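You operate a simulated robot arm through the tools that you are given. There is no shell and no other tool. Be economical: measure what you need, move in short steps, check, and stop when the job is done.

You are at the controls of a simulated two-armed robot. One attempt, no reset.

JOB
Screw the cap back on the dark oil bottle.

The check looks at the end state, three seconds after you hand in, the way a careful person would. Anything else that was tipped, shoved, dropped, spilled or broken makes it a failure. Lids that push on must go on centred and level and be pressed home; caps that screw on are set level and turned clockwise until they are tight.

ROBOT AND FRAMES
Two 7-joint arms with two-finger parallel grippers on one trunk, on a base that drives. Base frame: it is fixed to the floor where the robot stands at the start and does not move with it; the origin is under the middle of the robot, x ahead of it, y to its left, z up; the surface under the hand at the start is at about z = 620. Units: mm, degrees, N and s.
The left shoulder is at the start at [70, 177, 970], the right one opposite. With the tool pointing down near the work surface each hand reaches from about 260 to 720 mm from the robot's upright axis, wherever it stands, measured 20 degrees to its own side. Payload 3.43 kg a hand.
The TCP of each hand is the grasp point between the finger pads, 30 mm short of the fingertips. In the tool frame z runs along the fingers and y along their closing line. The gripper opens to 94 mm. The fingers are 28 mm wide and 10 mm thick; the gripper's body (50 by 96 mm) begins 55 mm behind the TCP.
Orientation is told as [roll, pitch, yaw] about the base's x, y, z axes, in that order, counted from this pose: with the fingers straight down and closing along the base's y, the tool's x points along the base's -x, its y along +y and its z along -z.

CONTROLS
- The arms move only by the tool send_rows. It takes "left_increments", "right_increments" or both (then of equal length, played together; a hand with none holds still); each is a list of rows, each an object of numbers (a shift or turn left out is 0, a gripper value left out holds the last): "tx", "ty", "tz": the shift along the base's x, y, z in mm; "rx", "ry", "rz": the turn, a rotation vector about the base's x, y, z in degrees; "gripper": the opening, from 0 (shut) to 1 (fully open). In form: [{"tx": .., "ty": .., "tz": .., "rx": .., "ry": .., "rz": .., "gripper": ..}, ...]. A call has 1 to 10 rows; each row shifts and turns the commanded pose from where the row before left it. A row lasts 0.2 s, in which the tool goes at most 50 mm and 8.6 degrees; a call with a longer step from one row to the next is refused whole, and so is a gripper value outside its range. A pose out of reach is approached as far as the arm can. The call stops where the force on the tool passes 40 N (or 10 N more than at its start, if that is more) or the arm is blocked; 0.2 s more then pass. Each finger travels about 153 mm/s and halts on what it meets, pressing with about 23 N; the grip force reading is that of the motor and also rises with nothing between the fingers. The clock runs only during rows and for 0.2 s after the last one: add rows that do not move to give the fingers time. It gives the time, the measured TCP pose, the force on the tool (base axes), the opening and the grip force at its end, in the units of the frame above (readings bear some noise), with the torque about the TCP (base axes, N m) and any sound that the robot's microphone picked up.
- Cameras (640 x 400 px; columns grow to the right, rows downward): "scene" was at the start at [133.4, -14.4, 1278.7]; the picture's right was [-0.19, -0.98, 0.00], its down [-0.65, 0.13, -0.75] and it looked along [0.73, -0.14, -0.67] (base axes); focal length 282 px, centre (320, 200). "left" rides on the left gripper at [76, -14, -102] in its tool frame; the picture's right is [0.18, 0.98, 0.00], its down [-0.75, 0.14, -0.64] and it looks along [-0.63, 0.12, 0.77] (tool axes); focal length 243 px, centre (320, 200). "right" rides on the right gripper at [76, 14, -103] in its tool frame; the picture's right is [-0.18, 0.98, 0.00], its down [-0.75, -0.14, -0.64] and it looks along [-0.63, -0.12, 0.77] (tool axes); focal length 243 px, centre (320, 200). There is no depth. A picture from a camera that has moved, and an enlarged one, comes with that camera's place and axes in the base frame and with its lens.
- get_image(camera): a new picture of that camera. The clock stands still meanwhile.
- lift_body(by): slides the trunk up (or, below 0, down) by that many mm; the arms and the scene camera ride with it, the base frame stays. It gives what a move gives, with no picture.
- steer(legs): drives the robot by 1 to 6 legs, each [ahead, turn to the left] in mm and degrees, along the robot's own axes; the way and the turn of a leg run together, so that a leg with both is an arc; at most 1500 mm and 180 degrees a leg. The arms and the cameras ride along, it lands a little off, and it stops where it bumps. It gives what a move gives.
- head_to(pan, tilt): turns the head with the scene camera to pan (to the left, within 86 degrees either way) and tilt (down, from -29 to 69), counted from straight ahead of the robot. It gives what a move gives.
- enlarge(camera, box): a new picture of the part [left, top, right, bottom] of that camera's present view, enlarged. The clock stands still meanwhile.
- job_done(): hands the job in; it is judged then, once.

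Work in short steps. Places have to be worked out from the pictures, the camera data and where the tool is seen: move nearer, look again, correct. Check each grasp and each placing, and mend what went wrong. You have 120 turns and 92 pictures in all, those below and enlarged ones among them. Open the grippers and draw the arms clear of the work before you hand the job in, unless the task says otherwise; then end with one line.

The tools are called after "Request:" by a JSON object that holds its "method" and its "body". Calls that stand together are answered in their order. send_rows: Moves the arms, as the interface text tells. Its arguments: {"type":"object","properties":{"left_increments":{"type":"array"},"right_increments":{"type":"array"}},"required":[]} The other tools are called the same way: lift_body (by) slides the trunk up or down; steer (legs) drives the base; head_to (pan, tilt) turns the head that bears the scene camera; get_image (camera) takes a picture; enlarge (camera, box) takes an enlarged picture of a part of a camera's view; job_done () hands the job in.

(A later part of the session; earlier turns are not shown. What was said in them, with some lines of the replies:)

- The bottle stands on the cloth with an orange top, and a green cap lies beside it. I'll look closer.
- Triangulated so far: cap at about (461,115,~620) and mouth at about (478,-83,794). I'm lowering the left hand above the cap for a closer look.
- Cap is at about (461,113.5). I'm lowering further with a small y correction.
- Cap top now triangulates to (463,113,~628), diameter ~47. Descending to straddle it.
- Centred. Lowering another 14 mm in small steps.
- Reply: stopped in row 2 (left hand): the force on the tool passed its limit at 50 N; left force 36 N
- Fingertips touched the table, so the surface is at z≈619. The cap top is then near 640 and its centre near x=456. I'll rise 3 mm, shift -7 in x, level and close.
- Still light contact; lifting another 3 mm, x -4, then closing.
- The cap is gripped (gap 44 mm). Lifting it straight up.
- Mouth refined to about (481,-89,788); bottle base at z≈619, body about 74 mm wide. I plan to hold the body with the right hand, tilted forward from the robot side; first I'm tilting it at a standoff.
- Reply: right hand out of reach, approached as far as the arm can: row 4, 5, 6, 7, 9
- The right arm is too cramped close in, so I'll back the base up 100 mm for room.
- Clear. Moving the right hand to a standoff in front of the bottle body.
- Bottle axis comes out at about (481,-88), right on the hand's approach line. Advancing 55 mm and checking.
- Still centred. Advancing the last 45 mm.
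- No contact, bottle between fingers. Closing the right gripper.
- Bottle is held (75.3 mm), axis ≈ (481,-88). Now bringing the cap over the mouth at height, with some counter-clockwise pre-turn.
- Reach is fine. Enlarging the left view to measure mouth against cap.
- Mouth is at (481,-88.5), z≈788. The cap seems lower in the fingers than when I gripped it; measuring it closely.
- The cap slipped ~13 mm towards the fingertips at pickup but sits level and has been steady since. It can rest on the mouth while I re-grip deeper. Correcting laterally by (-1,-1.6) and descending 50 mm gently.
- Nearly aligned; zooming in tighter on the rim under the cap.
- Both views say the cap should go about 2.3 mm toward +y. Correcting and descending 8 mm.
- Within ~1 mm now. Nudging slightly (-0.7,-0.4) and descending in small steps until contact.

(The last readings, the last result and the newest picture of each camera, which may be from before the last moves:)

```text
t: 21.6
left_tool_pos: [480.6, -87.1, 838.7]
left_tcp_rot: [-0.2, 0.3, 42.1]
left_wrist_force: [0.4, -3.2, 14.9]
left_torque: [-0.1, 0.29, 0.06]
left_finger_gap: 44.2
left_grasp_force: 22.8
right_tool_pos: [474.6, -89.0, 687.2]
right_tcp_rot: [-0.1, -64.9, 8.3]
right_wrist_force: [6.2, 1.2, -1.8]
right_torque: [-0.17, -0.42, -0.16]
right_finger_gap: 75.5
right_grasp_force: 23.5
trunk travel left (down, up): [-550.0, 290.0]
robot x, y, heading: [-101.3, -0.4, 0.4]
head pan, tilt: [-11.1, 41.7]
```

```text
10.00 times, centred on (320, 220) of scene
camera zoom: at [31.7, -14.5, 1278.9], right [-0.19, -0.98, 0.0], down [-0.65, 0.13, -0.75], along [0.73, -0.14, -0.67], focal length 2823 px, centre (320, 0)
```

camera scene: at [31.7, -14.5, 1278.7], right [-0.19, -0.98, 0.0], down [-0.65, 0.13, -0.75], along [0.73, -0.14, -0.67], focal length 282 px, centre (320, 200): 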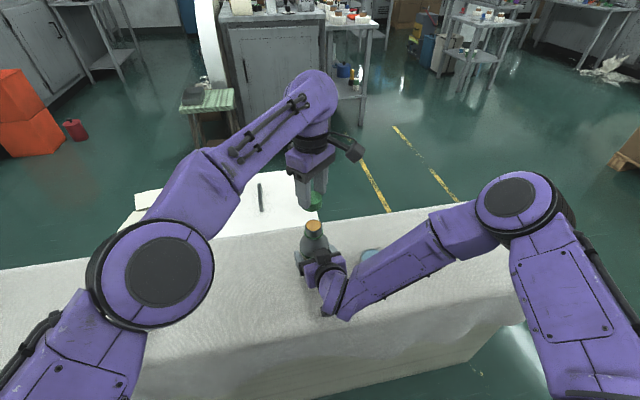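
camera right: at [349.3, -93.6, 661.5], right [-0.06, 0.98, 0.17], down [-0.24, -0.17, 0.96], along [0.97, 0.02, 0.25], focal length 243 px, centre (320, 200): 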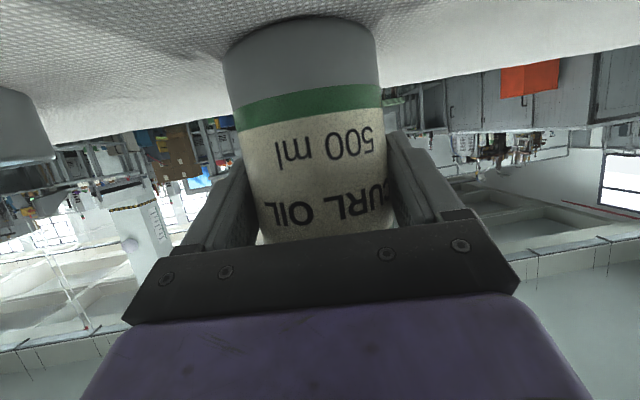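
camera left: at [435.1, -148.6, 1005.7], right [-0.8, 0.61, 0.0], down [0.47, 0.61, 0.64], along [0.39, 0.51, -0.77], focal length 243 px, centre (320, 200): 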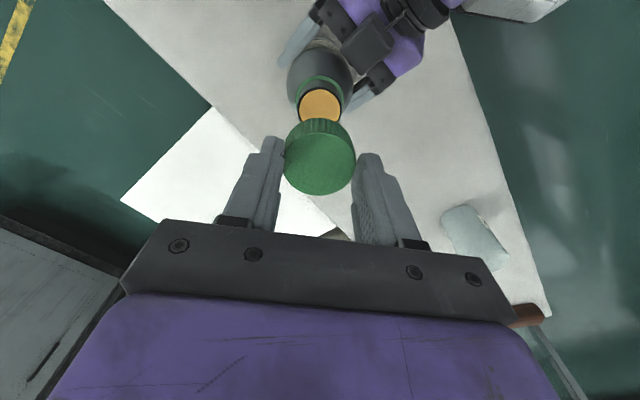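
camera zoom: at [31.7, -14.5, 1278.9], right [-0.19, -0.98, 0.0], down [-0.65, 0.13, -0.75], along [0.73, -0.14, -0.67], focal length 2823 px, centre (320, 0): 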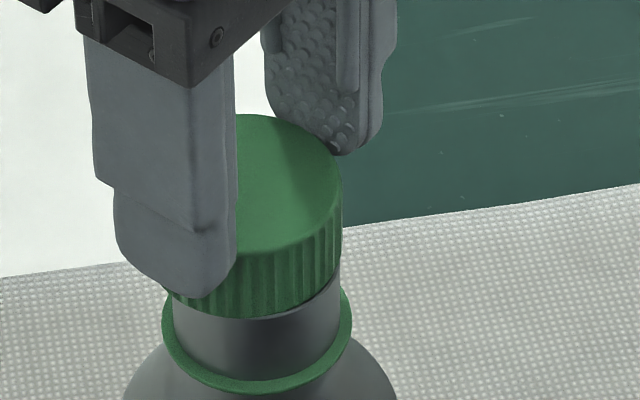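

Contact at TCP z≈838.7, so the rim is near 793. Recomputing with that height, both views agree the cap needs about (-2.3,-0.5). Lifting 2.5 mm, shifting and touching down again.

Request:
{"method": "send_rows", "body": {"left_increments": [{"tz": 2.5}, {"tx": -2.3, "ty": -0.5}, {}, {"tz": -1.5}, {"tz": -1.5}, {"tz": -1}, {}]}}

Request:
{"method": "enlarge", "body": {"camera": "left", "box": [240, 80, 400, 180]}}

Request:
{"method": "enlarge", "body": {"camera": "scene", "box": [288, 200, 352, 240]}}

```text
t: 23.2
left_tool_pos: [478.7, -88.5, 836.8]
left_tcp_rot: [-0.2, 0.2, 42.1]
left_wrist_force: [0.0, -0.2, 20.2]
left_torque: [-0.26, 0.21, 0.0]
left_finger_gap: 44.0
left_grasp_force: 22.7
right_tool_pos: [475.0, -89.7, 688.1]
right_tcp_rot: [-0.3, -65.0, 8.2]
right_wrist_force: [4.8, -0.8, -5.2]
right_torque: [-0.15, -0.33, 0.0]
right_finger_gap: 74.9
right_grasp_force: 23.0
trunk travel left (down, up): [-550.0, 290.0]
robot x, y, heading: [-98.9, -1.8, -0.1]
head pan, tilt: [-11.1, 41.7]
```

```text
4.00 times, centred on (320, 130) of left
camera zoom: at [432.5, -148.6, 939.5], right [-0.8, 0.61, 0.0], down [0.46, 0.61, 0.64], along [0.39, 0.51, -0.77], focal length 970 px, centre (320, 480)
```

zoom: 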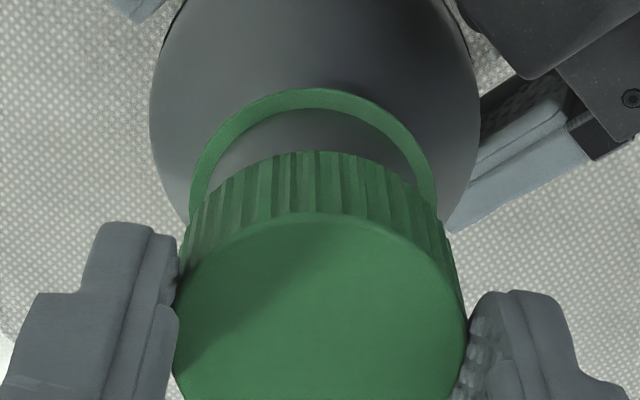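

```text
10.00 times, centred on (320, 220) of scene
camera zoom: at [30.8, -14.3, 1278.9], right [-0.19, -0.98, 0.0], down [-0.65, 0.13, -0.75], along [0.73, -0.14, -0.66], focal length 2823 px, centre (320, 0)
```

zoom: 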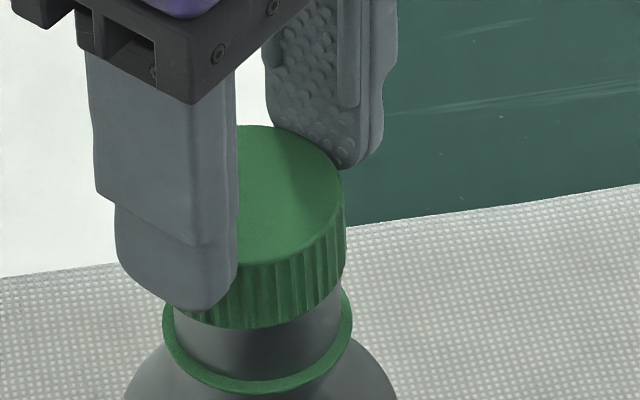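

The cap now covers the rim and is centred and level on the neck in both views. I'll open slightly, lower 11 mm and re-grip deeper.

Request:
{"method": "send_rows", "body": {"left_increments": [{"gripper": 0.52}, {"gripper": 0.62}, {"gripper": 0.62}, {"tz": -4}, {"tz": -4}, {"tz": -3}, {}]}}

Request:
{"method": "enlarge", "body": {"camera": "left", "box": [200, 80, 440, 230]}}

Request:
{"method": "enlarge", "body": {"camera": "scene", "box": [272, 190, 368, 250]}}

```text
t: 24.8
left_tool_pos: [477.5, -88.7, 826.4]
left_tcp_rot: [-0.2, 0.2, 42.0]
left_wrist_force: [-0.4, 0.5, -1.0]
left_torque: [-0.02, 0.03, -0.02]
left_finger_gap: 58.2
left_grasp_force: 0.0
right_tool_pos: [475.3, -89.9, 687.3]
right_tcp_rot: [-0.2, -65.0, 8.3]
right_wrist_force: [0.1, 2.6, 1.7]
right_torque: [0.07, -0.04, 0.05]
right_finger_gap: 74.9
right_grasp_force: 22.9
trunk travel left (down, up): [-550.0, 290.0]
robot x, y, heading: [-102.4, -1.8, -0.0]
head pan, tilt: [-11.1, 41.7]
```

```text
2.67 times, centred on (320, 155) of left
camera zoom: at [432.0, -149.0, 927.8], right [-0.79, 0.61, 0.0], down [0.47, 0.61, 0.64], along [0.39, 0.51, -0.77], focal length 647 px, centre (320, 320)
```

zoom: 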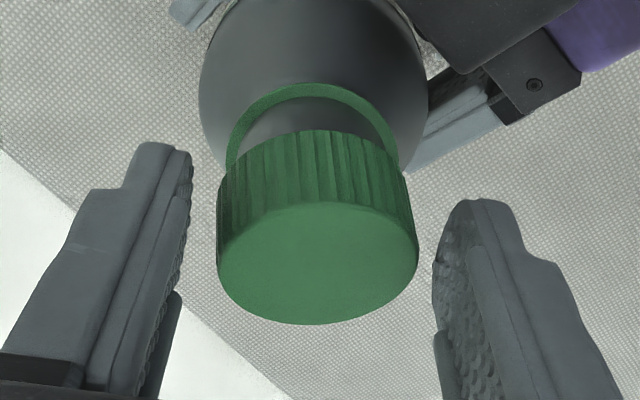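

```text
6.67 times, centred on (320, 220) of scene
camera zoom: at [31.8, -13.9, 1278.7], right [-0.19, -0.98, 0.0], down [-0.65, 0.13, -0.75], along [0.73, -0.14, -0.67], focal length 1882 px, centre (320, 67)
```

zoom: 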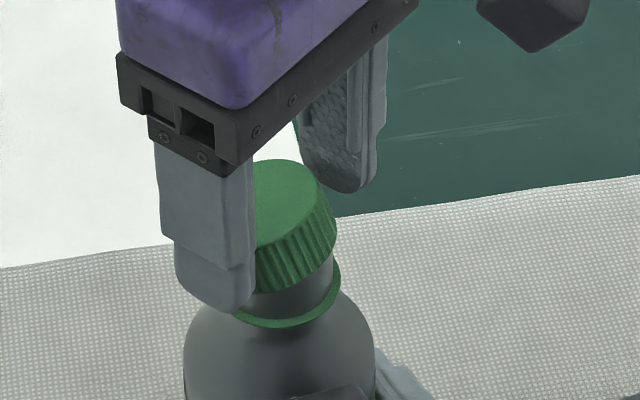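

After release the cap tilted: low toward (+x,+y), high side resting on the rim, and the tilt axis lies along my finger-closing line. I'll lift clear and turn the hand 90°, so that closing the pads will level and centre it along the tilt direction.

Request:
{"method": "send_rows", "body": {"left_increments": [{"tz": 8, "gripper": 0.7}, {"tz": 13}, {"tz": 13}, {"ty": -0.6, "rz": -8.5}, {"rz": -8.5}, {"rz": -8.5}, {"rz": -8.5}, {"rz": -8.5}, {"rz": -8.5}, {"rz": -8.5}]}}

Request:
{"method": "send_rows", "body": {"left_increments": [{"rz": -8.5}, {"rz": -8.5}, {"rz": -8.5}, {"rz": -5}, {}, {}]}}

Request:
{"method": "enlarge", "body": {"camera": "left", "box": [200, 60, 440, 210]}}

Request:
{"method": "enlarge", "body": {"camera": "scene", "box": [272, 190, 368, 250]}}

```text
t: 27.0
left_tool_pos: [478.4, -88.9, 859.2]
left_tcp_rot: [0.1, 0.2, -17.6]
left_wrist_force: [0.7, 0.0, 0.3]
left_torque: [-0.03, 0.0, 0.0]
left_finger_gap: 65.8
left_grasp_force: 0.1
right_tool_pos: [475.2, -89.0, 687.1]
right_tcp_rot: [-0.1, -64.9, 8.3]
right_wrist_force: [0.1, 1.5, 3.4]
right_torque: [-0.09, -0.01, 0.01]
right_finger_gap: 75.2
right_grasp_force: 23.0
trunk travel left (down, up): [-550.0, 290.0]
robot x, y, heading: [-101.0, -3.2, 0.1]
head pan, tilt: [-11.1, 41.7]
```

```text
t: 28.4
left_tool_pos: [478.0, -88.5, 859.5]
left_tcp_rot: [-0.1, 0.2, -47.9]
left_wrist_force: [-0.2, 0.6, -0.1]
left_torque: [0.02, -0.01, 0.05]
left_finger_gap: 65.9
left_grasp_force: 0.1
right_tool_pos: [475.5, -88.5, 687.7]
right_tcp_rot: [-0.1, -64.8, 8.4]
right_wrist_force: [0.1, 1.1, 3.1]
right_torque: [-0.17, -0.04, -0.05]
right_finger_gap: 75.1
right_grasp_force: 22.7
trunk travel left (down, up): [-550.0, 290.0]
robot x, y, heading: [-102.6, 3.6, 0.3]
head pan, tilt: [-11.1, 41.7]
```

```text
2.67 times, centred on (320, 135) of left
camera zoom: at [417.8, -41.9, 961.8], right [0.61, 0.79, 0.0], down [0.61, -0.47, 0.64], along [0.51, -0.39, -0.77], focal length 647 px, centre (320, 373)
```

zoom: 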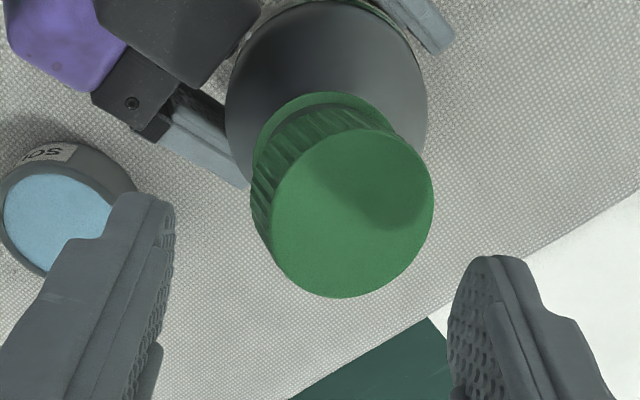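

```text
6.67 times, centred on (320, 220) of scene
camera zoom: at [31.6, -14.1, 1278.7], right [-0.19, -0.98, 0.0], down [-0.65, 0.13, -0.75], along [0.73, -0.14, -0.67], focal length 1882 px, centre (320, 67)
```

zoom: 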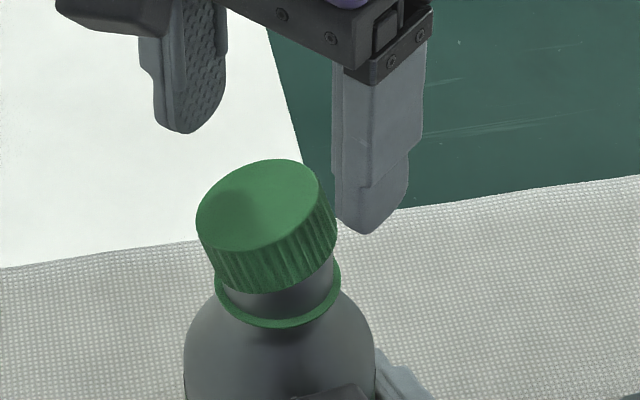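

Clear view of the tilt: leaning toward (+x,+y), along my new closing line. Combining the lateral measurements from both yaws puts the mouth at ≈(480.2,-87.8). I'm moving there and lowering with fingers open to straddle the tilted cap.

Request:
{"method": "send_rows", "body": {"left_increments": [{"tx": 2, "ty": 0.8, "gripper": 0.74}, {"tz": -10}, {"tz": -10}, {"tz": -10}, {"tz": -8}, {"tz": -6}, {}]}}

Request:
{"method": "enlarge", "body": {"camera": "left", "box": [160, 80, 480, 280]}}

Request:
{"method": "enlarge", "body": {"camera": "scene", "box": [272, 190, 368, 250]}}

```text
t: 30.0
left_tool_pos: [480.3, -87.4, 815.7]
left_tcp_rot: [0.0, 0.2, -48.1]
left_wrist_force: [0.0, -0.2, 0.3]
left_torque: [-0.01, 0.02, 0.0]
left_finger_gap: 69.7
left_grasp_force: 0.0
right_tool_pos: [473.6, -89.2, 688.1]
right_tcp_rot: [-0.2, -64.9, 8.3]
right_wrist_force: [0.4, 0.7, 3.0]
right_torque: [-0.03, -0.02, -0.02]
right_finger_gap: 74.9
right_grasp_force: 23.0
trunk travel left (down, up): [-550.0, 290.0]
robot x, y, heading: [-99.3, -0.3, 0.1]
head pan, tilt: [-11.1, 41.7]
```

```text
2.00 times, centred on (320, 180) of left
camera zoom: at [419.5, -41.5, 918.1], right [0.61, 0.79, 0.0], down [0.61, -0.47, 0.64], along [0.51, -0.39, -0.77], focal length 485 px, centre (320, 240)
```

zoom: 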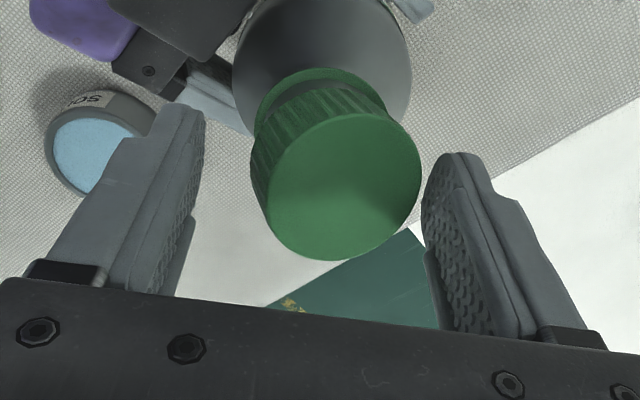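

```text
6.67 times, centred on (320, 220) of scene
camera zoom: at [31.6, -14.1, 1278.7], right [-0.19, -0.98, 0.0], down [-0.65, 0.13, -0.75], along [0.73, -0.14, -0.67], focal length 1882 px, centre (320, 67)
```

zoom: 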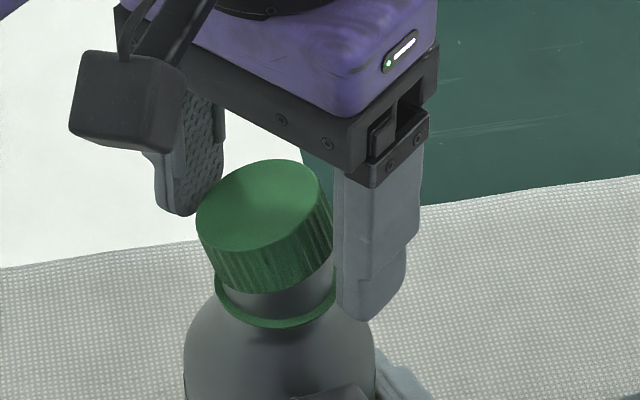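

Straddled and the neck is centred in the closing direction (within ~0.6 mm). Closing gently in stages.

Request:
{"method": "send_rows", "body": {"left_increments": [{"gripper": 0.65}, {"gripper": 0.6}, {"gripper": 0.55}, {"gripper": 0.5}, {"gripper": 0.47}, {"gripper": 0.44}, {"gripper": 0.4}, {}]}}

Request:
{"method": "enlarge", "body": {"camera": "left", "box": [160, 80, 480, 280]}}

Request:
{"method": "enlarge", "body": {"camera": "scene", "box": [272, 190, 368, 250]}}

```text
t: 31.8
left_tool_pos: [480.3, -88.8, 816.3]
left_tcp_rot: [0.1, 0.1, -48.0]
left_wrist_force: [1.4, 1.4, 0.5]
left_torque: [0.07, -0.01, 0.01]
left_finger_gap: 44.5
left_grasp_force: 22.9
right_tool_pos: [475.6, -89.2, 687.5]
right_tcp_rot: [-0.3, -64.9, 8.3]
right_wrist_force: [-1.5, -0.9, 3.1]
right_torque: [0.06, -0.05, -0.06]
right_finger_gap: 75.2
right_grasp_force: 22.8
trunk travel left (down, up): [-550.0, 290.0]
robot x, y, heading: [-101.7, -0.5, 0.0]
head pan, tilt: [-11.1, 41.7]
```

```text
2.00 times, centred on (320, 180) of left
camera zoom: at [419.5, -41.5, 918.2], right [0.61, 0.79, 0.0], down [0.61, -0.47, 0.64], along [0.51, -0.39, -0.77], focal length 485 px, centre (320, 240)
```

zoom: 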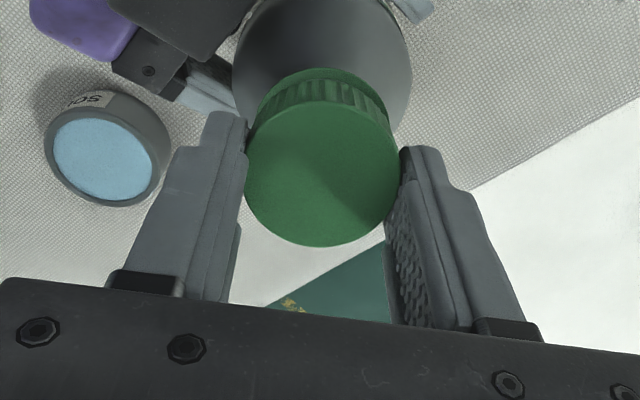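

```text
6.67 times, centred on (320, 220) of scene
camera zoom: at [31.5, -14.1, 1278.7], right [-0.19, -0.98, 0.0], down [-0.65, 0.13, -0.75], along [0.73, -0.14, -0.67], focal length 1882 px, centre (320, 67)
```

zoom: 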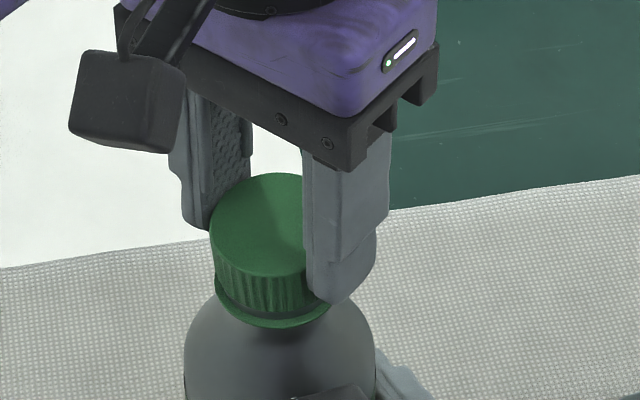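

It levelled along the closing direction and dropped onto the neck. A ~10° tilt about the closing axis remains, so I'll open, turn the hand back 90° in place and close again to level that too.

Request:
{"method": "send_rows", "body": {"left_increments": [{"gripper": 0.55}, {"gripper": 0.68}, {"rz": 8.5}, {"rz": 8.5}, {"rz": 8.5}, {"rz": 8.5}, {"rz": 8.5}, {"rz": 8.5}, {"rz": 8.5}, {"rz": 8.5}]}}

Request:
{"method": "send_rows", "body": {"left_increments": [{"rz": 8.5}, {"rz": 8.5}, {"rz": 5}, {}]}}

Request:
{"method": "enlarge", "body": {"camera": "left", "box": [160, 80, 480, 280]}}

Request:
{"method": "enlarge", "body": {"camera": "scene", "box": [272, 190, 368, 250]}}

```text
t: 34.0
left_tool_pos: [479.8, -88.8, 815.8]
left_tcp_rot: [0.1, 0.2, 20.2]
left_wrist_force: [0.6, -0.3, 0.0]
left_torque: [0.01, 0.0, -0.01]
left_finger_gap: 63.9
left_grasp_force: 0.0
right_tool_pos: [475.6, -88.4, 686.8]
right_tcp_rot: [-0.2, -64.9, 8.3]
right_wrist_force: [-1.4, 0.8, 1.6]
right_torque: [-0.01, -0.03, -0.05]
right_finger_gap: 75.1
right_grasp_force: 22.9
trunk travel left (down, up): [-550.0, 290.0]
robot x, y, heading: [-102.5, -2.3, 0.1]
head pan, tilt: [-11.1, 41.7]
```

```text
t: 35.0
left_tool_pos: [479.9, -87.2, 815.1]
left_tcp_rot: [-0.2, 0.2, 42.1]
left_wrist_force: [-0.4, -0.1, -0.1]
left_torque: [-0.03, -0.02, 0.05]
left_finger_gap: 63.9
left_grasp_force: 0.1
right_tool_pos: [475.3, -88.4, 687.3]
right_tcp_rot: [-0.3, -64.9, 8.3]
right_wrist_force: [-2.1, 0.6, 1.7]
right_torque: [-0.04, -0.01, -0.04]
right_finger_gap: 74.8
right_grasp_force: 22.8
trunk travel left (down, up): [-550.0, 290.0]
robot x, y, heading: [-98.8, -1.4, 0.2]
head pan, tilt: [-11.1, 41.7]
```

```text
2.00 times, centred on (320, 180) of left
camera zoom: at [434.2, -148.3, 917.6], right [-0.8, 0.61, 0.0], down [0.47, 0.61, 0.64], along [0.39, 0.51, -0.77], focal length 485 px, centre (320, 240)
```

zoom: 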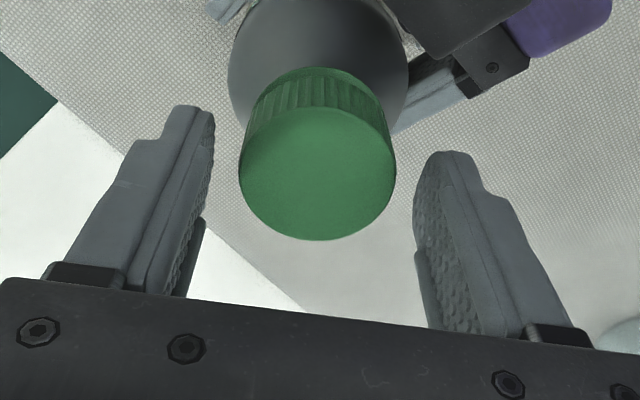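

```text
6.67 times, centred on (320, 220) of scene
camera zoom: at [31.6, -14.2, 1278.7], right [-0.19, -0.98, 0.0], down [-0.65, 0.13, -0.75], along [0.73, -0.14, -0.67], focal length 1882 px, centre (320, 67)
```

zoom: 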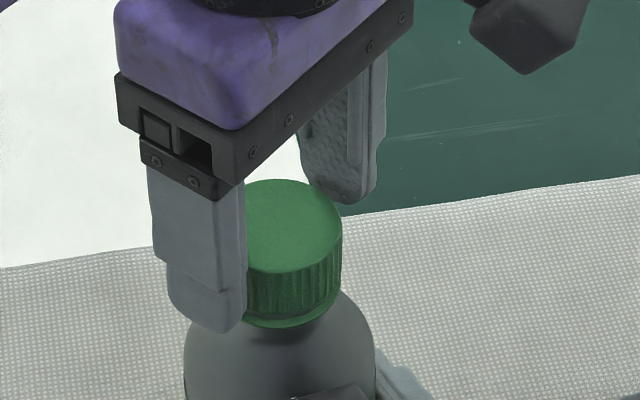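

The cap is now level and well down on the neck. Gripping it and turning clockwise.

Request:
{"method": "send_rows", "body": {"left_increments": [{"tz": -3}, {"gripper": 0.5}, {"gripper": 0.4}, {"gripper": 0.35}, {}]}}

Request:
{"method": "send_rows", "body": {"left_increments": [{"rz": -8}, {"rz": -8}, {"rz": -8}, {"rz": -8}, {"rz": -8}, {"rz": -8}, {"rz": -8}, {"rz": -8}, {"rz": -8}, {"rz": -8}]}}

Request:
{"method": "enlarge", "body": {"camera": "left", "box": [160, 80, 480, 280]}}

Request:
{"method": "enlarge", "body": {"camera": "scene", "box": [272, 190, 368, 250]}}

```text
t: 36.2
left_tool_pos: [480.6, -88.2, 812.4]
left_tcp_rot: [-0.1, 0.2, 42.0]
left_wrist_force: [5.6, -4.0, 0.6]
left_torque: [-0.14, -0.18, -0.03]
left_finger_gap: 43.9
left_grasp_force: 22.8
right_tool_pos: [474.6, -88.1, 687.5]
right_tcp_rot: [-0.2, -65.0, 8.3]
right_wrist_force: [-5.1, 4.1, 2.7]
right_torque: [-0.31, -0.39, -0.01]
right_finger_gap: 75.0
right_grasp_force: 23.0
trunk travel left (down, up): [-550.0, 290.0]
robot x, y, heading: [-100.2, -0.6, 0.1]
head pan, tilt: [-11.1, 41.7]
```

```text
t: 38.4
left_tool_pos: [479.1, -86.7, 811.5]
left_tcp_rot: [0.0, 0.2, -38.1]
left_wrist_force: [3.5, -3.8, -2.9]
left_torque: [-0.14, -0.15, 0.03]
left_finger_gap: 44.0
left_grasp_force: 22.9
right_tool_pos: [473.7, -88.7, 686.7]
right_tcp_rot: [-0.1, -64.9, 8.2]
right_wrist_force: [-5.4, 4.9, 3.2]
right_torque: [-0.08, -0.27, 0.03]
right_finger_gap: 75.0
right_grasp_force: 23.1
trunk travel left (down, up): [-550.0, 290.0]
robot x, y, heading: [-99.8, -0.6, 0.0]
head pan, tilt: [-11.1, 41.7]
```

```text
2.00 times, centred on (320, 180) of left
camera zoom: at [412.7, -51.7, 914.4], right [0.46, 0.89, 0.0], down [0.68, -0.36, 0.64], along [0.57, -0.29, -0.77], focal length 485 px, centre (320, 240)
```

zoom: 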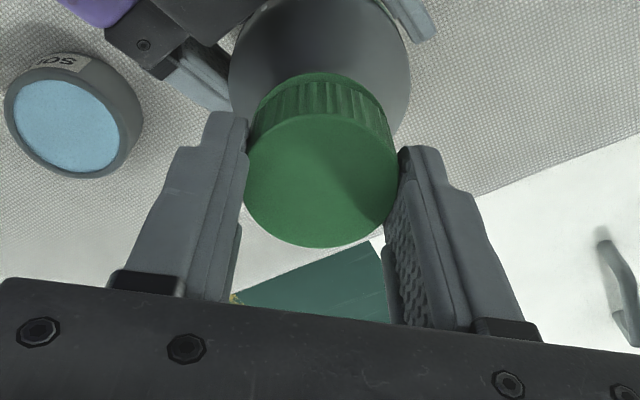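

```text
6.67 times, centred on (320, 220) of scene
camera zoom: at [31.8, -14.2, 1278.7], right [-0.19, -0.98, 0.0], down [-0.65, 0.13, -0.75], along [0.73, -0.14, -0.67], focal length 1882 px, centre (320, 67)
```

zoom: 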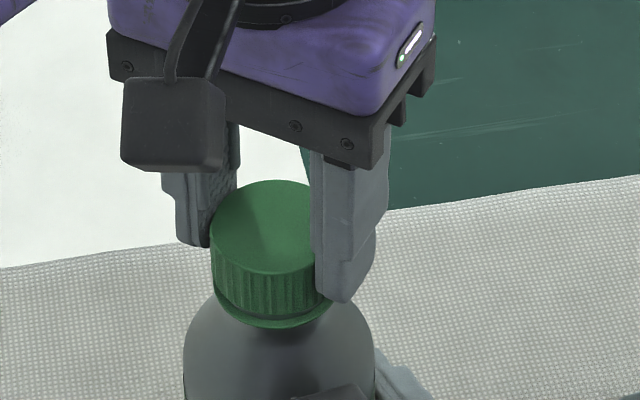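

Turning freely and level. Continuing clockwise to about -80°, easing down slightly to follow the thread.

Request:
{"method": "send_rows", "body": {"left_increments": [{"rz": -8, "tz": -0.4}, {"rz": -8, "tz": -0.4}, {"rz": -8, "tz": -0.4}, {"rz": -8, "tz": -0.4}, {"rz": -8, "tz": -0.4}, {}]}}

```text
t: 39.8
left_tool_pos: [479.3, -87.0, 810.0]
left_tcp_rot: [0.0, 0.2, -78.2]
left_wrist_force: [1.2, -3.8, 5.1]
left_torque: [-0.02, -0.07, 0.0]
left_finger_gap: 44.2
left_grasp_force: 23.2
right_tool_pos: [475.4, -88.9, 687.7]
right_tcp_rot: [-0.2, -64.9, 8.2]
right_wrist_force: [0.5, 4.3, -0.2]
right_torque: [0.1, 0.07, -0.03]
right_finger_gap: 74.7
right_grasp_force: 22.5
trunk travel left (down, up): [-550.0, 290.0]
robot x, y, heading: [-105.4, 0.9, 0.1]
head pan, tilt: [-11.1, 41.7]
```

No tightening torque yet. Releasing, winding the hand back +144° and re-gripping.

Request:
{"method": "send_rows", "body": {"left_increments": [{"gripper": 0.55}, {"gripper": 0.66}, {"rz": 8.5}, {"rz": 8.5}, {"rz": 8.5}, {"rz": 8.5}, {"rz": 8.5}, {"rz": 8.5}, {"rz": 8.5}, {"rz": 8.5}]}}

Request:
{"method": "send_rows", "body": {"left_increments": [{"rz": 8.5}, {"rz": 8.5}, {"rz": 8.5}, {"rz": 8.5}, {"rz": 8.5}, {"rz": 8.5}, {"rz": 8.5}, {"rz": 8.5}, {"rz": 8.5}, {}]}}

Request:
{"method": "enlarge", "body": {"camera": "left", "box": [160, 80, 480, 280]}}

Request:
{"method": "enlarge", "body": {"camera": "scene", "box": [272, 190, 368, 250]}}

```text
t: 42.0
left_tool_pos: [478.9, -88.3, 810.4]
left_tcp_rot: [0.0, 0.2, -9.8]
left_wrist_force: [0.9, -1.0, -0.5]
left_torque: [-0.03, -0.01, 0.0]
left_finger_gap: 62.0
left_grasp_force: 0.1
right_tool_pos: [476.0, -87.6, 687.5]
right_tcp_rot: [-0.2, -64.9, 8.3]
right_wrist_force: [-0.7, 1.2, 1.8]
right_torque: [0.02, 0.18, -0.03]
right_finger_gap: 74.8
right_grasp_force: 23.2
trunk travel left (down, up): [-550.0, 290.0]
robot x, y, heading: [-102.5, -0.3, 0.3]
head pan, tilt: [-11.1, 41.7]
```

```text
t: 44.2
left_tool_pos: [479.0, -87.1, 809.6]
left_tcp_rot: [0.0, 0.2, 66.6]
left_wrist_force: [-1.1, 0.9, -0.5]
left_torque: [0.0, 0.01, 0.02]
left_finger_gap: 62.0
left_grasp_force: 0.0
right_tool_pos: [475.4, -88.8, 686.7]
right_tcp_rot: [-0.2, -64.9, 8.3]
right_wrist_force: [0.2, -0.6, 1.9]
right_torque: [-0.05, 0.02, -0.12]
right_finger_gap: 74.9
right_grasp_force: 22.7
trunk travel left (down, up): [-550.0, 290.0]
robot x, y, heading: [-99.9, 3.2, -0.0]
head pan, tilt: [-11.1, 41.7]
```

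```text
2.00 times, centred on (320, 180) of left
camera zoom: at [463.8, -162.3, 912.9], right [-0.98, 0.22, 0.0], down [0.17, 0.75, 0.64], along [0.14, 0.62, -0.77], focal length 485 px, centre (320, 240)
```

zoom: 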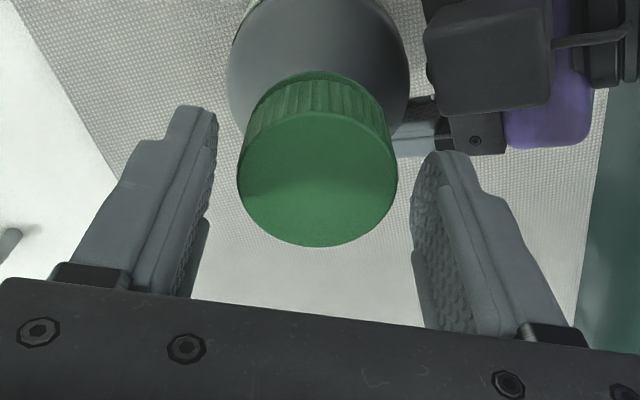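

```text
6.67 times, centred on (320, 220) of scene
camera zoom: at [31.9, -14.2, 1278.7], right [-0.19, -0.98, 0.0], down [-0.65, 0.13, -0.75], along [0.73, -0.14, -0.67], focal length 1882 px, centre (320, 67)
```

zoom: 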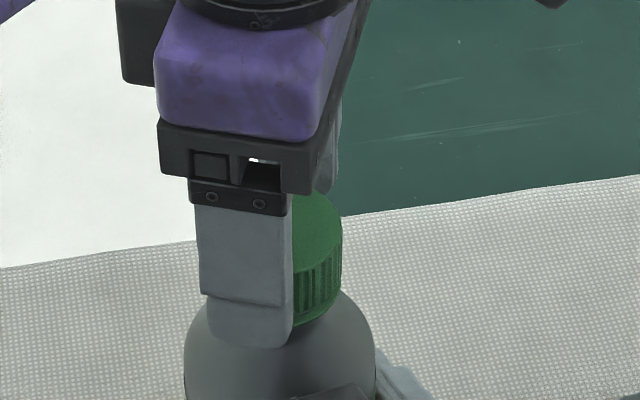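

Still level and a little lower. Gripping and turning ~144° clockwise with slight downward feed.

Request:
{"method": "send_rows", "body": {"left_increments": [{"tz": -1, "gripper": 0.5}, {"gripper": 0.35}, {}, {"rz": -8, "tz": -0.2}, {"rz": -8, "tz": -0.2}, {"rz": -8, "tz": -0.2}, {"rz": -8, "tz": -0.2}, {"rz": -8, "tz": -0.2}, {"rz": -8, "tz": -0.2}, {"rz": -8, "tz": -0.2}]}}

Request:
{"method": "send_rows", "body": {"left_increments": [{"rz": -8, "tz": -0.2}, {"rz": -8, "tz": -0.2}, {"rz": -8, "tz": -0.2}, {"rz": -8, "tz": -0.2}, {"rz": -8, "tz": -0.2}, {"rz": -8, "tz": -0.2}, {"rz": -8, "tz": -0.2}, {"rz": -8, "tz": -0.2}, {"rz": -8, "tz": -0.2}, {"rz": -8}]}}

```text
t: 46.4
left_tool_pos: [481.1, -88.8, 807.5]
left_tcp_rot: [0.0, 0.3, 10.4]
left_wrist_force: [4.8, -3.4, 10.7]
left_torque: [-0.14, -0.19, -0.01]
left_finger_gap: 44.4
left_grasp_force: 22.5
right_tool_pos: [475.6, -88.6, 686.7]
right_tcp_rot: [-0.1, -64.9, 8.3]
right_wrist_force: [0.6, 4.2, -1.7]
right_torque: [-0.2, -0.41, -0.06]
right_finger_gap: 74.9
right_grasp_force: 23.0
trunk travel left (down, up): [-550.0, 290.0]
robot x, y, heading: [-97.8, 0.5, 0.2]
head pan, tilt: [-11.1, 41.7]
```

```text
t: 48.6
left_tool_pos: [478.3, -87.8, 805.1]
left_tcp_rot: [-0.1, 0.1, -69.7]
left_wrist_force: [-0.9, -7.5, 16.7]
left_torque: [-0.24, -0.06, 0.01]
left_finger_gap: 44.4
left_grasp_force: 23.5
right_tool_pos: [475.4, -89.7, 687.8]
right_tcp_rot: [-0.2, -64.9, 8.3]
right_wrist_force: [4.7, 9.4, -3.8]
right_torque: [-0.35, 0.23, -0.12]
right_finger_gap: 75.3
right_grasp_force: 23.0
trunk travel left (down, up): [-550.0, 290.0]
robot x, y, heading: [-105.4, 3.0, 0.1]
head pan, tilt: [-11.1, 41.7]
```

Torque is still near zero; checking the cap and winding back for another turn.

Request:
{"method": "send_rows", "body": {"left_increments": [{"gripper": 0.55}, {"gripper": 0.66}, {"rz": 8.5}, {"rz": 8.5}, {"rz": 8.5}, {"rz": 8.5}, {"rz": 8.5}, {"rz": 8.5}, {"rz": 8.5}, {"rz": 8.5}]}}

Request:
{"method": "enlarge", "body": {"camera": "left", "box": [240, 80, 400, 180]}}

Request:
{"method": "enlarge", "body": {"camera": "scene", "box": [288, 205, 352, 245]}}

```text
t: 50.8
left_tool_pos: [480.5, -88.6, 807.3]
left_tcp_rot: [0.0, 0.2, -1.3]
left_wrist_force: [-0.2, 0.5, 1.1]
left_torque: [0.01, 0.0, 0.02]
left_finger_gap: 62.1
left_grasp_force: 0.0
right_tool_pos: [475.0, -89.4, 686.1]
right_tcp_rot: [-0.2, -64.9, 8.3]
right_wrist_force: [2.0, -3.3, 4.5]
right_torque: [-0.03, -0.01, 0.0]
right_finger_gap: 74.9
right_grasp_force: 23.2
trunk travel left (down, up): [-550.0, 290.0]
robot x, y, heading: [-102.6, -0.3, 0.2]
head pan, tilt: [-11.1, 41.7]
```

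```text
4.00 times, centred on (320, 130) of left
camera zoom: at [405.9, -100.2, 909.0], right [-0.16, 0.99, 0.0], down [0.76, 0.12, 0.64], along [0.63, 0.1, -0.77], focal length 970 px, centre (320, 480)
```

zoom: 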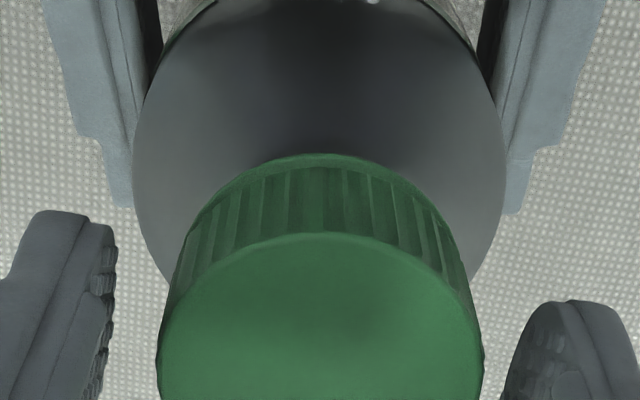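

```text
10.00 times, centred on (320, 225) of scene
camera zoom: at [31.8, -14.7, 1278.7], right [-0.19, -0.98, 0.0], down [-0.65, 0.13, -0.75], along [0.73, -0.14, -0.67], focal length 2823 px, centre (320, -50)
```

zoom: 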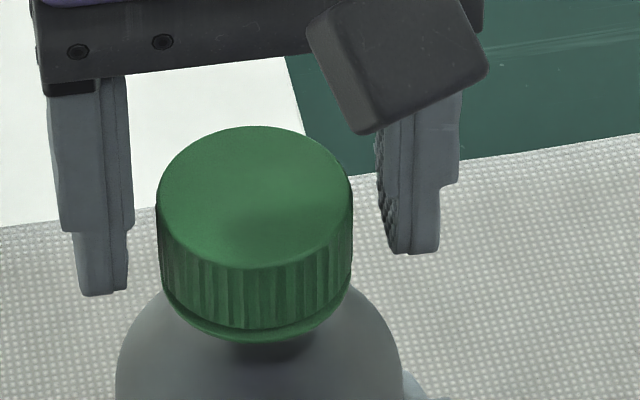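

Cap is level and sits right against the green neck ring. One more wind-back, then turning until torque builds.

Request:
{"method": "send_rows", "body": {"left_increments": [{"rz": 8.5}, {"rz": 8.5}, {"rz": 8.5}, {"rz": 8.5}, {"rz": 8.5}, {"rz": 8.5}, {"rz": 8.5}, {"rz": 8.5}, {"gripper": 0.5}, {"gripper": 0.3}]}}

Request:
{"method": "send_rows", "body": {"left_increments": [{}, {"rz": -8}, {"rz": -8}, {"rz": -8}, {"rz": -8}, {"rz": -8}, {"rz": -8}]}}

Request:
{"method": "send_rows", "body": {"left_increments": [{"rz": -8}, {"rz": -8}, {"rz": -8}, {"rz": -8}, {"rz": -8}, {"rz": -8}]}}

Request:
{"method": "send_rows", "body": {"left_increments": [{"rz": -8}, {"rz": -8}, {"rz": -8}, {"rz": -8}, {"rz": -8}, {"rz": -8}]}}

```text
t: 53.0
left_tool_pos: [480.7, -88.2, 806.5]
left_tcp_rot: [-0.2, 0.2, 66.7]
left_wrist_force: [0.5, -0.1, 0.5]
left_torque: [0.0, -0.07, 0.02]
left_finger_gap: 44.2
left_grasp_force: 23.0
right_tool_pos: [476.0, -88.4, 687.7]
right_tcp_rot: [-0.3, -65.0, 8.3]
right_wrist_force: [2.8, -0.7, 5.2]
right_torque: [0.04, -0.14, -0.05]
right_finger_gap: 75.2
right_grasp_force: 23.2
trunk travel left (down, up): [-550.0, 290.0]
robot x, y, heading: [-98.5, -3.0, -0.0]
head pan, tilt: [-11.1, 41.7]
```

```text
t: 54.6
left_tool_pos: [481.1, -88.4, 806.2]
left_tcp_rot: [0.0, 0.2, 18.4]
left_wrist_force: [-0.1, 0.5, 0.4]
left_torque: [-0.04, -0.07, 0.55]
left_finger_gap: 44.2
left_grasp_force: 23.2
right_tool_pos: [475.2, -88.7, 686.3]
right_tcp_rot: [-0.2, -65.0, 8.3]
right_wrist_force: [1.3, -2.7, 4.9]
right_torque: [0.08, 0.21, -0.52]
right_finger_gap: 75.1
right_grasp_force: 22.9
trunk travel left (down, up): [-550.0, 290.0]
robot x, y, heading: [-103.4, -0.1, -0.2]
head pan, tilt: [-11.1, 41.7]
```

```text
t: 56.0
left_tool_pos: [479.8, -88.4, 806.6]
left_tcp_rot: [0.1, 0.3, -29.6]
left_wrist_force: [-1.4, -1.9, -0.1]
left_torque: [-0.11, -0.02, 0.59]
left_finger_gap: 44.4
left_grasp_force: 22.8
right_tool_pos: [474.2, -90.5, 687.8]
right_tcp_rot: [-0.2, -64.9, 8.1]
right_wrist_force: [1.1, -0.7, 3.7]
right_torque: [-0.11, 0.2, -0.52]
right_finger_gap: 75.3
right_grasp_force: 22.7
trunk travel left (down, up): [-550.0, 290.0]
robot x, y, heading: [-101.4, -1.5, -0.1]
head pan, tilt: [-11.1, 41.7]
```

```text
t: 57.4
left_tool_pos: [481.0, -88.1, 804.8]
left_tcp_rot: [-0.1, 0.2, -77.5]
left_wrist_force: [-3.5, -2.8, 0.6]
left_torque: [0.02, 0.03, 0.65]
left_finger_gap: 44.1
left_grasp_force: 22.9
right_tool_pos: [473.8, -89.3, 687.2]
right_tcp_rot: [-0.1, -64.9, 8.2]
right_wrist_force: [1.3, 1.4, 1.1]
right_torque: [-0.13, 0.49, -0.59]
right_finger_gap: 75.2
right_grasp_force: 23.3
trunk travel left (down, up): [-550.0, 290.0]
robot x, y, heading: [-99.6, 0.3, 0.1]
head pan, tilt: [-11.1, 41.7]
```

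Torque rose to about 0.6 N·m and plateaued, the fingers slipping on the cap, so it's tight. Releasing and lifting the left hand away to inspect.

Request:
{"method": "send_rows", "body": {"left_increments": [{"gripper": 0.55}, {"gripper": 0.75}, {"gripper": 0.75}, {"tz": 20}, {"tz": 40}, {"tz": 45}, {"tx": -10, "ty": 40}, {"tx": -10, "ty": 40}, {"tx": -10, "ty": 40}, {"tx": -10, "ty": 30}]}}

Request:
{"method": "enlarge", "body": {"camera": "scene", "box": [272, 195, 368, 255]}}

Request:
{"method": "get_image", "body": {"camera": "left"}}

Request:
{"method": "get_image", "body": {"camera": "right"}}

```text
t: 59.6
left_tool_pos: [442.1, 61.2, 910.2]
left_tcp_rot: [-0.1, 0.3, -77.5]
left_wrist_force: [-0.2, -0.1, -0.3]
left_torque: [0.02, 0.0, -0.01]
left_finger_gap: 70.7
left_grasp_force: 0.1
right_tool_pos: [475.2, -88.2, 686.9]
right_tcp_rot: [-0.3, -65.0, 8.3]
right_wrist_force: [-1.0, -0.5, 0.7]
right_torque: [0.16, 0.06, -0.02]
right_finger_gap: 75.2
right_grasp_force: 22.1
trunk travel left (down, up): [-550.0, 290.0]
robot x, y, heading: [-102.0, -1.5, 0.2]
head pan, tilt: [-11.1, 41.7]
```

```text
6.67 times, centred on (320, 225) of scene
camera zoom: at [31.7, -14.0, 1278.7], right [-0.19, -0.98, 0.0], down [-0.65, 0.13, -0.75], along [0.73, -0.14, -0.67], focal length 1882 px, centre (320, 33)
```

zoom: 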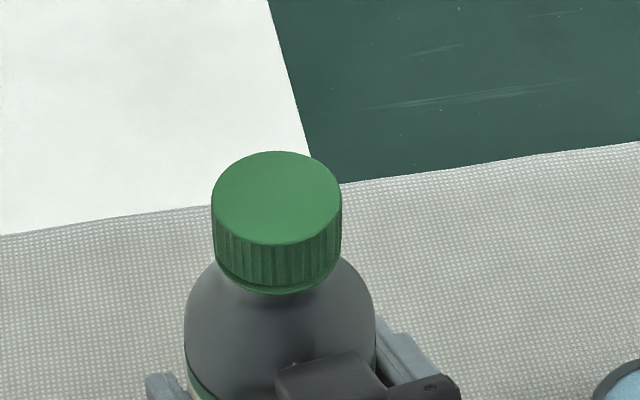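

```text
31 pictures are left
camera left: at [412.8, 132.9, 1013.0], right [0.92, 0.39, 0.0], down [0.3, -0.71, 0.64], along [0.25, -0.59, -0.77], focal length 243 px, centre (320, 200)
```

left: 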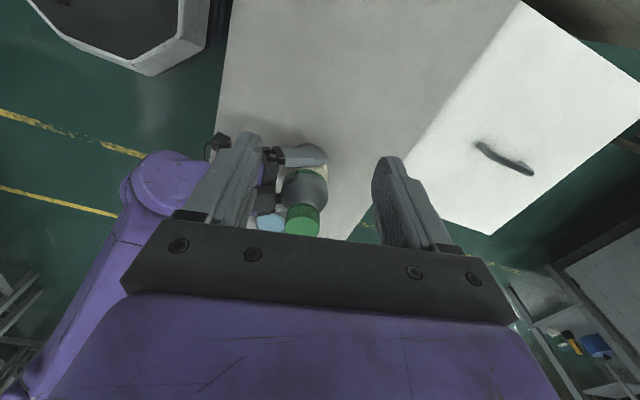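

```text
30 pictures are left
camera right: at [349.2, -93.3, 661.5], right [-0.06, 0.98, 0.16], down [-0.24, -0.17, 0.96], along [0.97, 0.02, 0.25], focal length 243 px, centre (320, 200)
```

right: 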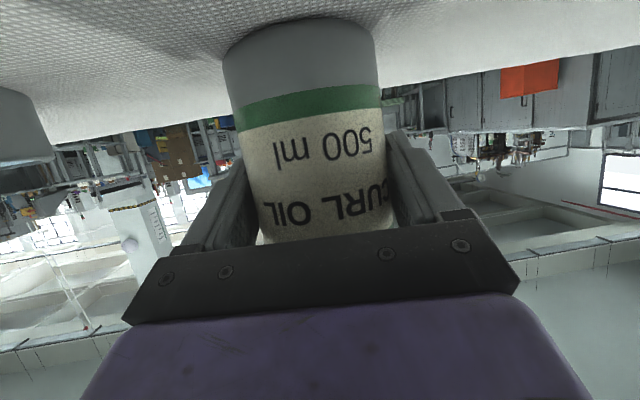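

Bottle barely turned, cap looks seated. Zooming in on the cap/ring joint to check level.

Request:
{"method": "enlarge", "body": {"camera": "scene", "box": [296, 212, 328, 242]}}

Request:
{"method": "enlarge", "body": {"camera": "left", "box": [264, 160, 344, 240]}}

```text
13.33 times, centred on (312, 227) of scene
camera zoom: at [31.7, -14.0, 1278.7], right [-0.19, -0.98, 0.0], down [-0.65, 0.13, -0.75], along [0.73, -0.14, -0.67], focal length 3764 px, centre (427, -160)
```

zoom: 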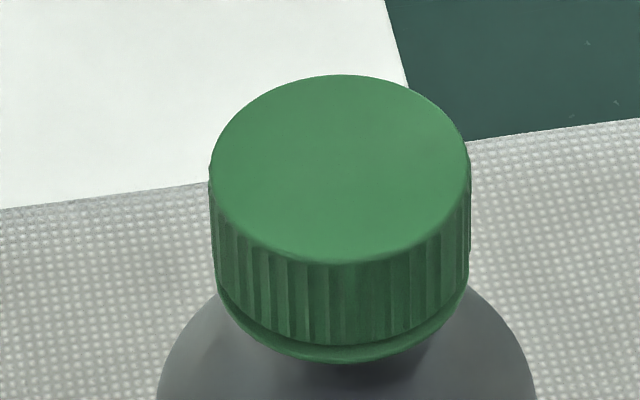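

```text
5.00 times, centred on (304, 200) of left
camera zoom: at [412.8, 132.9, 1013.0], right [0.92, 0.39, 0.0], down [0.3, -0.71, 0.64], along [0.25, -0.59, -0.77], focal length 1213 px, centre (400, 200)
```

zoom: 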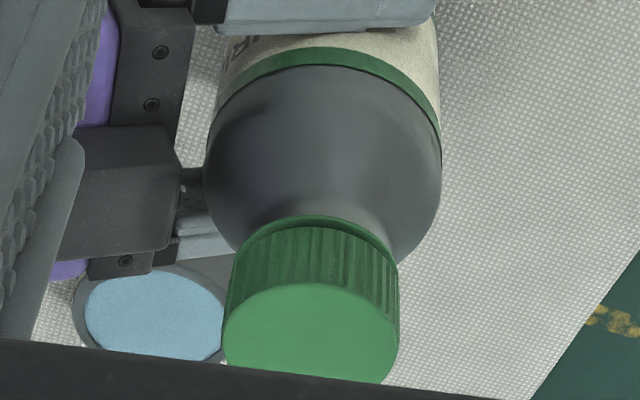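

Level and flush against the neck ring all round. Now opening the right gripper and backing it straight out.

Request:
{"method": "send_rows", "body": {"right_increments": [{"gripper": 0.85}, {"gripper": 1}, {"gripper": 1}, {}, {"tx": -10, "ty": -1.4}, {"tx": -20, "ty": -2.9}, {"tx": -20, "ty": -2.9}, {"tx": -20, "ty": -2.9}, {"tx": -20, "ty": -2.9}, {"tx": -20, "ty": -2.9}]}}

Request:
{"method": "get_image", "body": {"camera": "scene"}}

Request:
{"method": "get_image", "body": {"camera": "right"}}

```text
t: 61.8
left_tool_pos: [442.3, 61.8, 910.4]
left_tcp_rot: [0.0, 0.3, -77.6]
left_wrist_force: [-0.1, 0.1, -0.4]
left_torque: [0.03, 0.0, 0.0]
left_finger_gap: 70.4
left_grasp_force: 0.2
right_tool_pos: [364.1, -104.8, 688.3]
right_tcp_rot: [-0.2, -64.8, 8.3]
right_wrist_force: [0.7, -0.7, -0.5]
right_torque: [0.01, 0.0, -0.04]
right_finger_gap: 94.0
right_grasp_force: 0.1
trunk travel left (down, up): [-550.0, 290.0]
robot x, y, heading: [-103.2, -2.4, -0.1]
head pan, tilt: [-11.1, 41.7]
```

```text
27 pictures are left
camera scene: at [31.6, -14.6, 1278.7], right [-0.19, -0.98, 0.0], down [-0.65, 0.13, -0.75], along [0.73, -0.14, -0.67], focal length 282 px, centre (320, 200)
```

scene: 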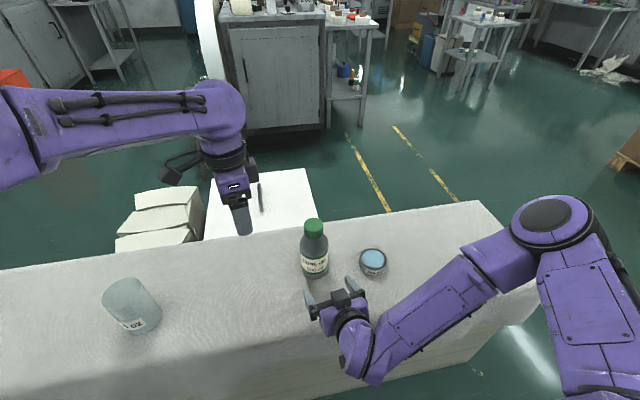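

```text
26 pictures are left
camera right: at [237.8, -109.6, 662.9], right [-0.06, 0.98, 0.17], down [-0.24, -0.18, 0.95], along [0.97, 0.02, 0.25], focal length 243 px, centre (320, 200)
```

right: 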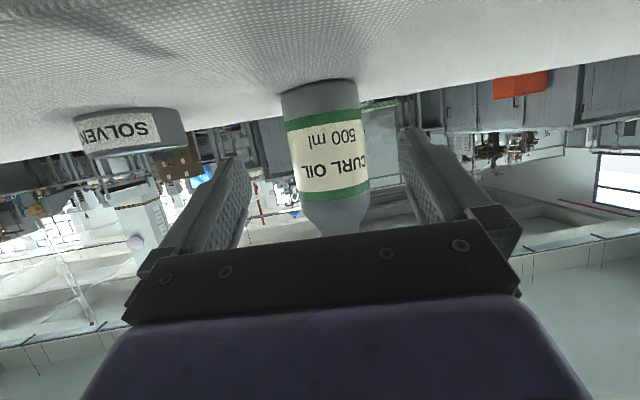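

Bottle stands upright and the other items are undisturbed. Raising the right hand along its earlier path and taking one last close look.

Request:
{"method": "send_rows", "body": {"right_increments": [{"tx": -10, "tz": 20}, {"tx": -10, "tz": 25}, {"tx": -10, "tz": 25}, {"tx": -10, "tz": 25}, {}]}}

Request:
{"method": "enlarge", "body": {"camera": "scene", "box": [264, 200, 392, 290]}}

```text
t: 63.0
left_tool_pos: [443.8, 61.5, 911.1]
left_tcp_rot: [-0.1, 0.3, -77.4]
left_wrist_force: [0.2, 0.5, 0.4]
left_torque: [-0.01, -0.01, -0.02]
left_finger_gap: 70.6
left_grasp_force: 0.0
right_tool_pos: [333.2, -99.4, 780.3]
right_tcp_rot: [-0.2, -64.9, 8.2]
right_wrist_force: [-0.7, 0.0, 0.1]
right_torque: [-0.01, 0.01, 0.01]
right_finger_gap: 94.2
right_grasp_force: 0.1
right hand out of reach, approached as far as the arm can: row 4
trunk travel left (down, up): [-550.0, 290.0]
robot x, y, heading: [-95.6, 1.7, 0.3]
head pan, tilt: [-11.1, 41.7]
```

```text
4.44 times, centred on (328, 245) of scene
camera zoom: at [32.0, -14.5, 1278.7], right [-0.19, -0.98, 0.0], down [-0.65, 0.13, -0.75], along [0.73, -0.14, -0.67], focal length 1255 px, centre (284, 0)
```

zoom: 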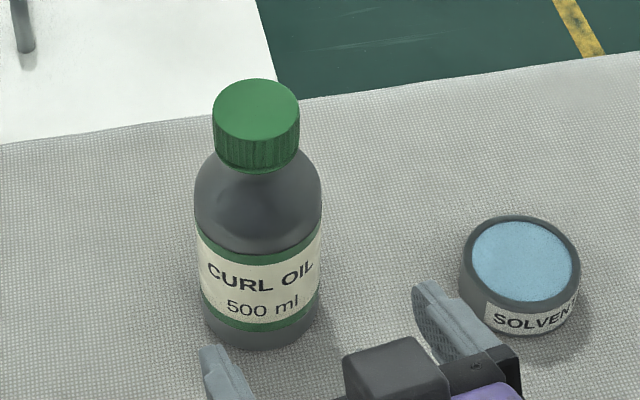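

The cap is on, level and tight, and both hands are clear of the bottle. Handing in.

Request:
{"method": "job_done", "body": {}}

```text
The job is handed in.
```

The green cap is screwed on the oil bottle, level and tight; the bottle stands upright, nothing else was disturbed, and both hands are open and clear.
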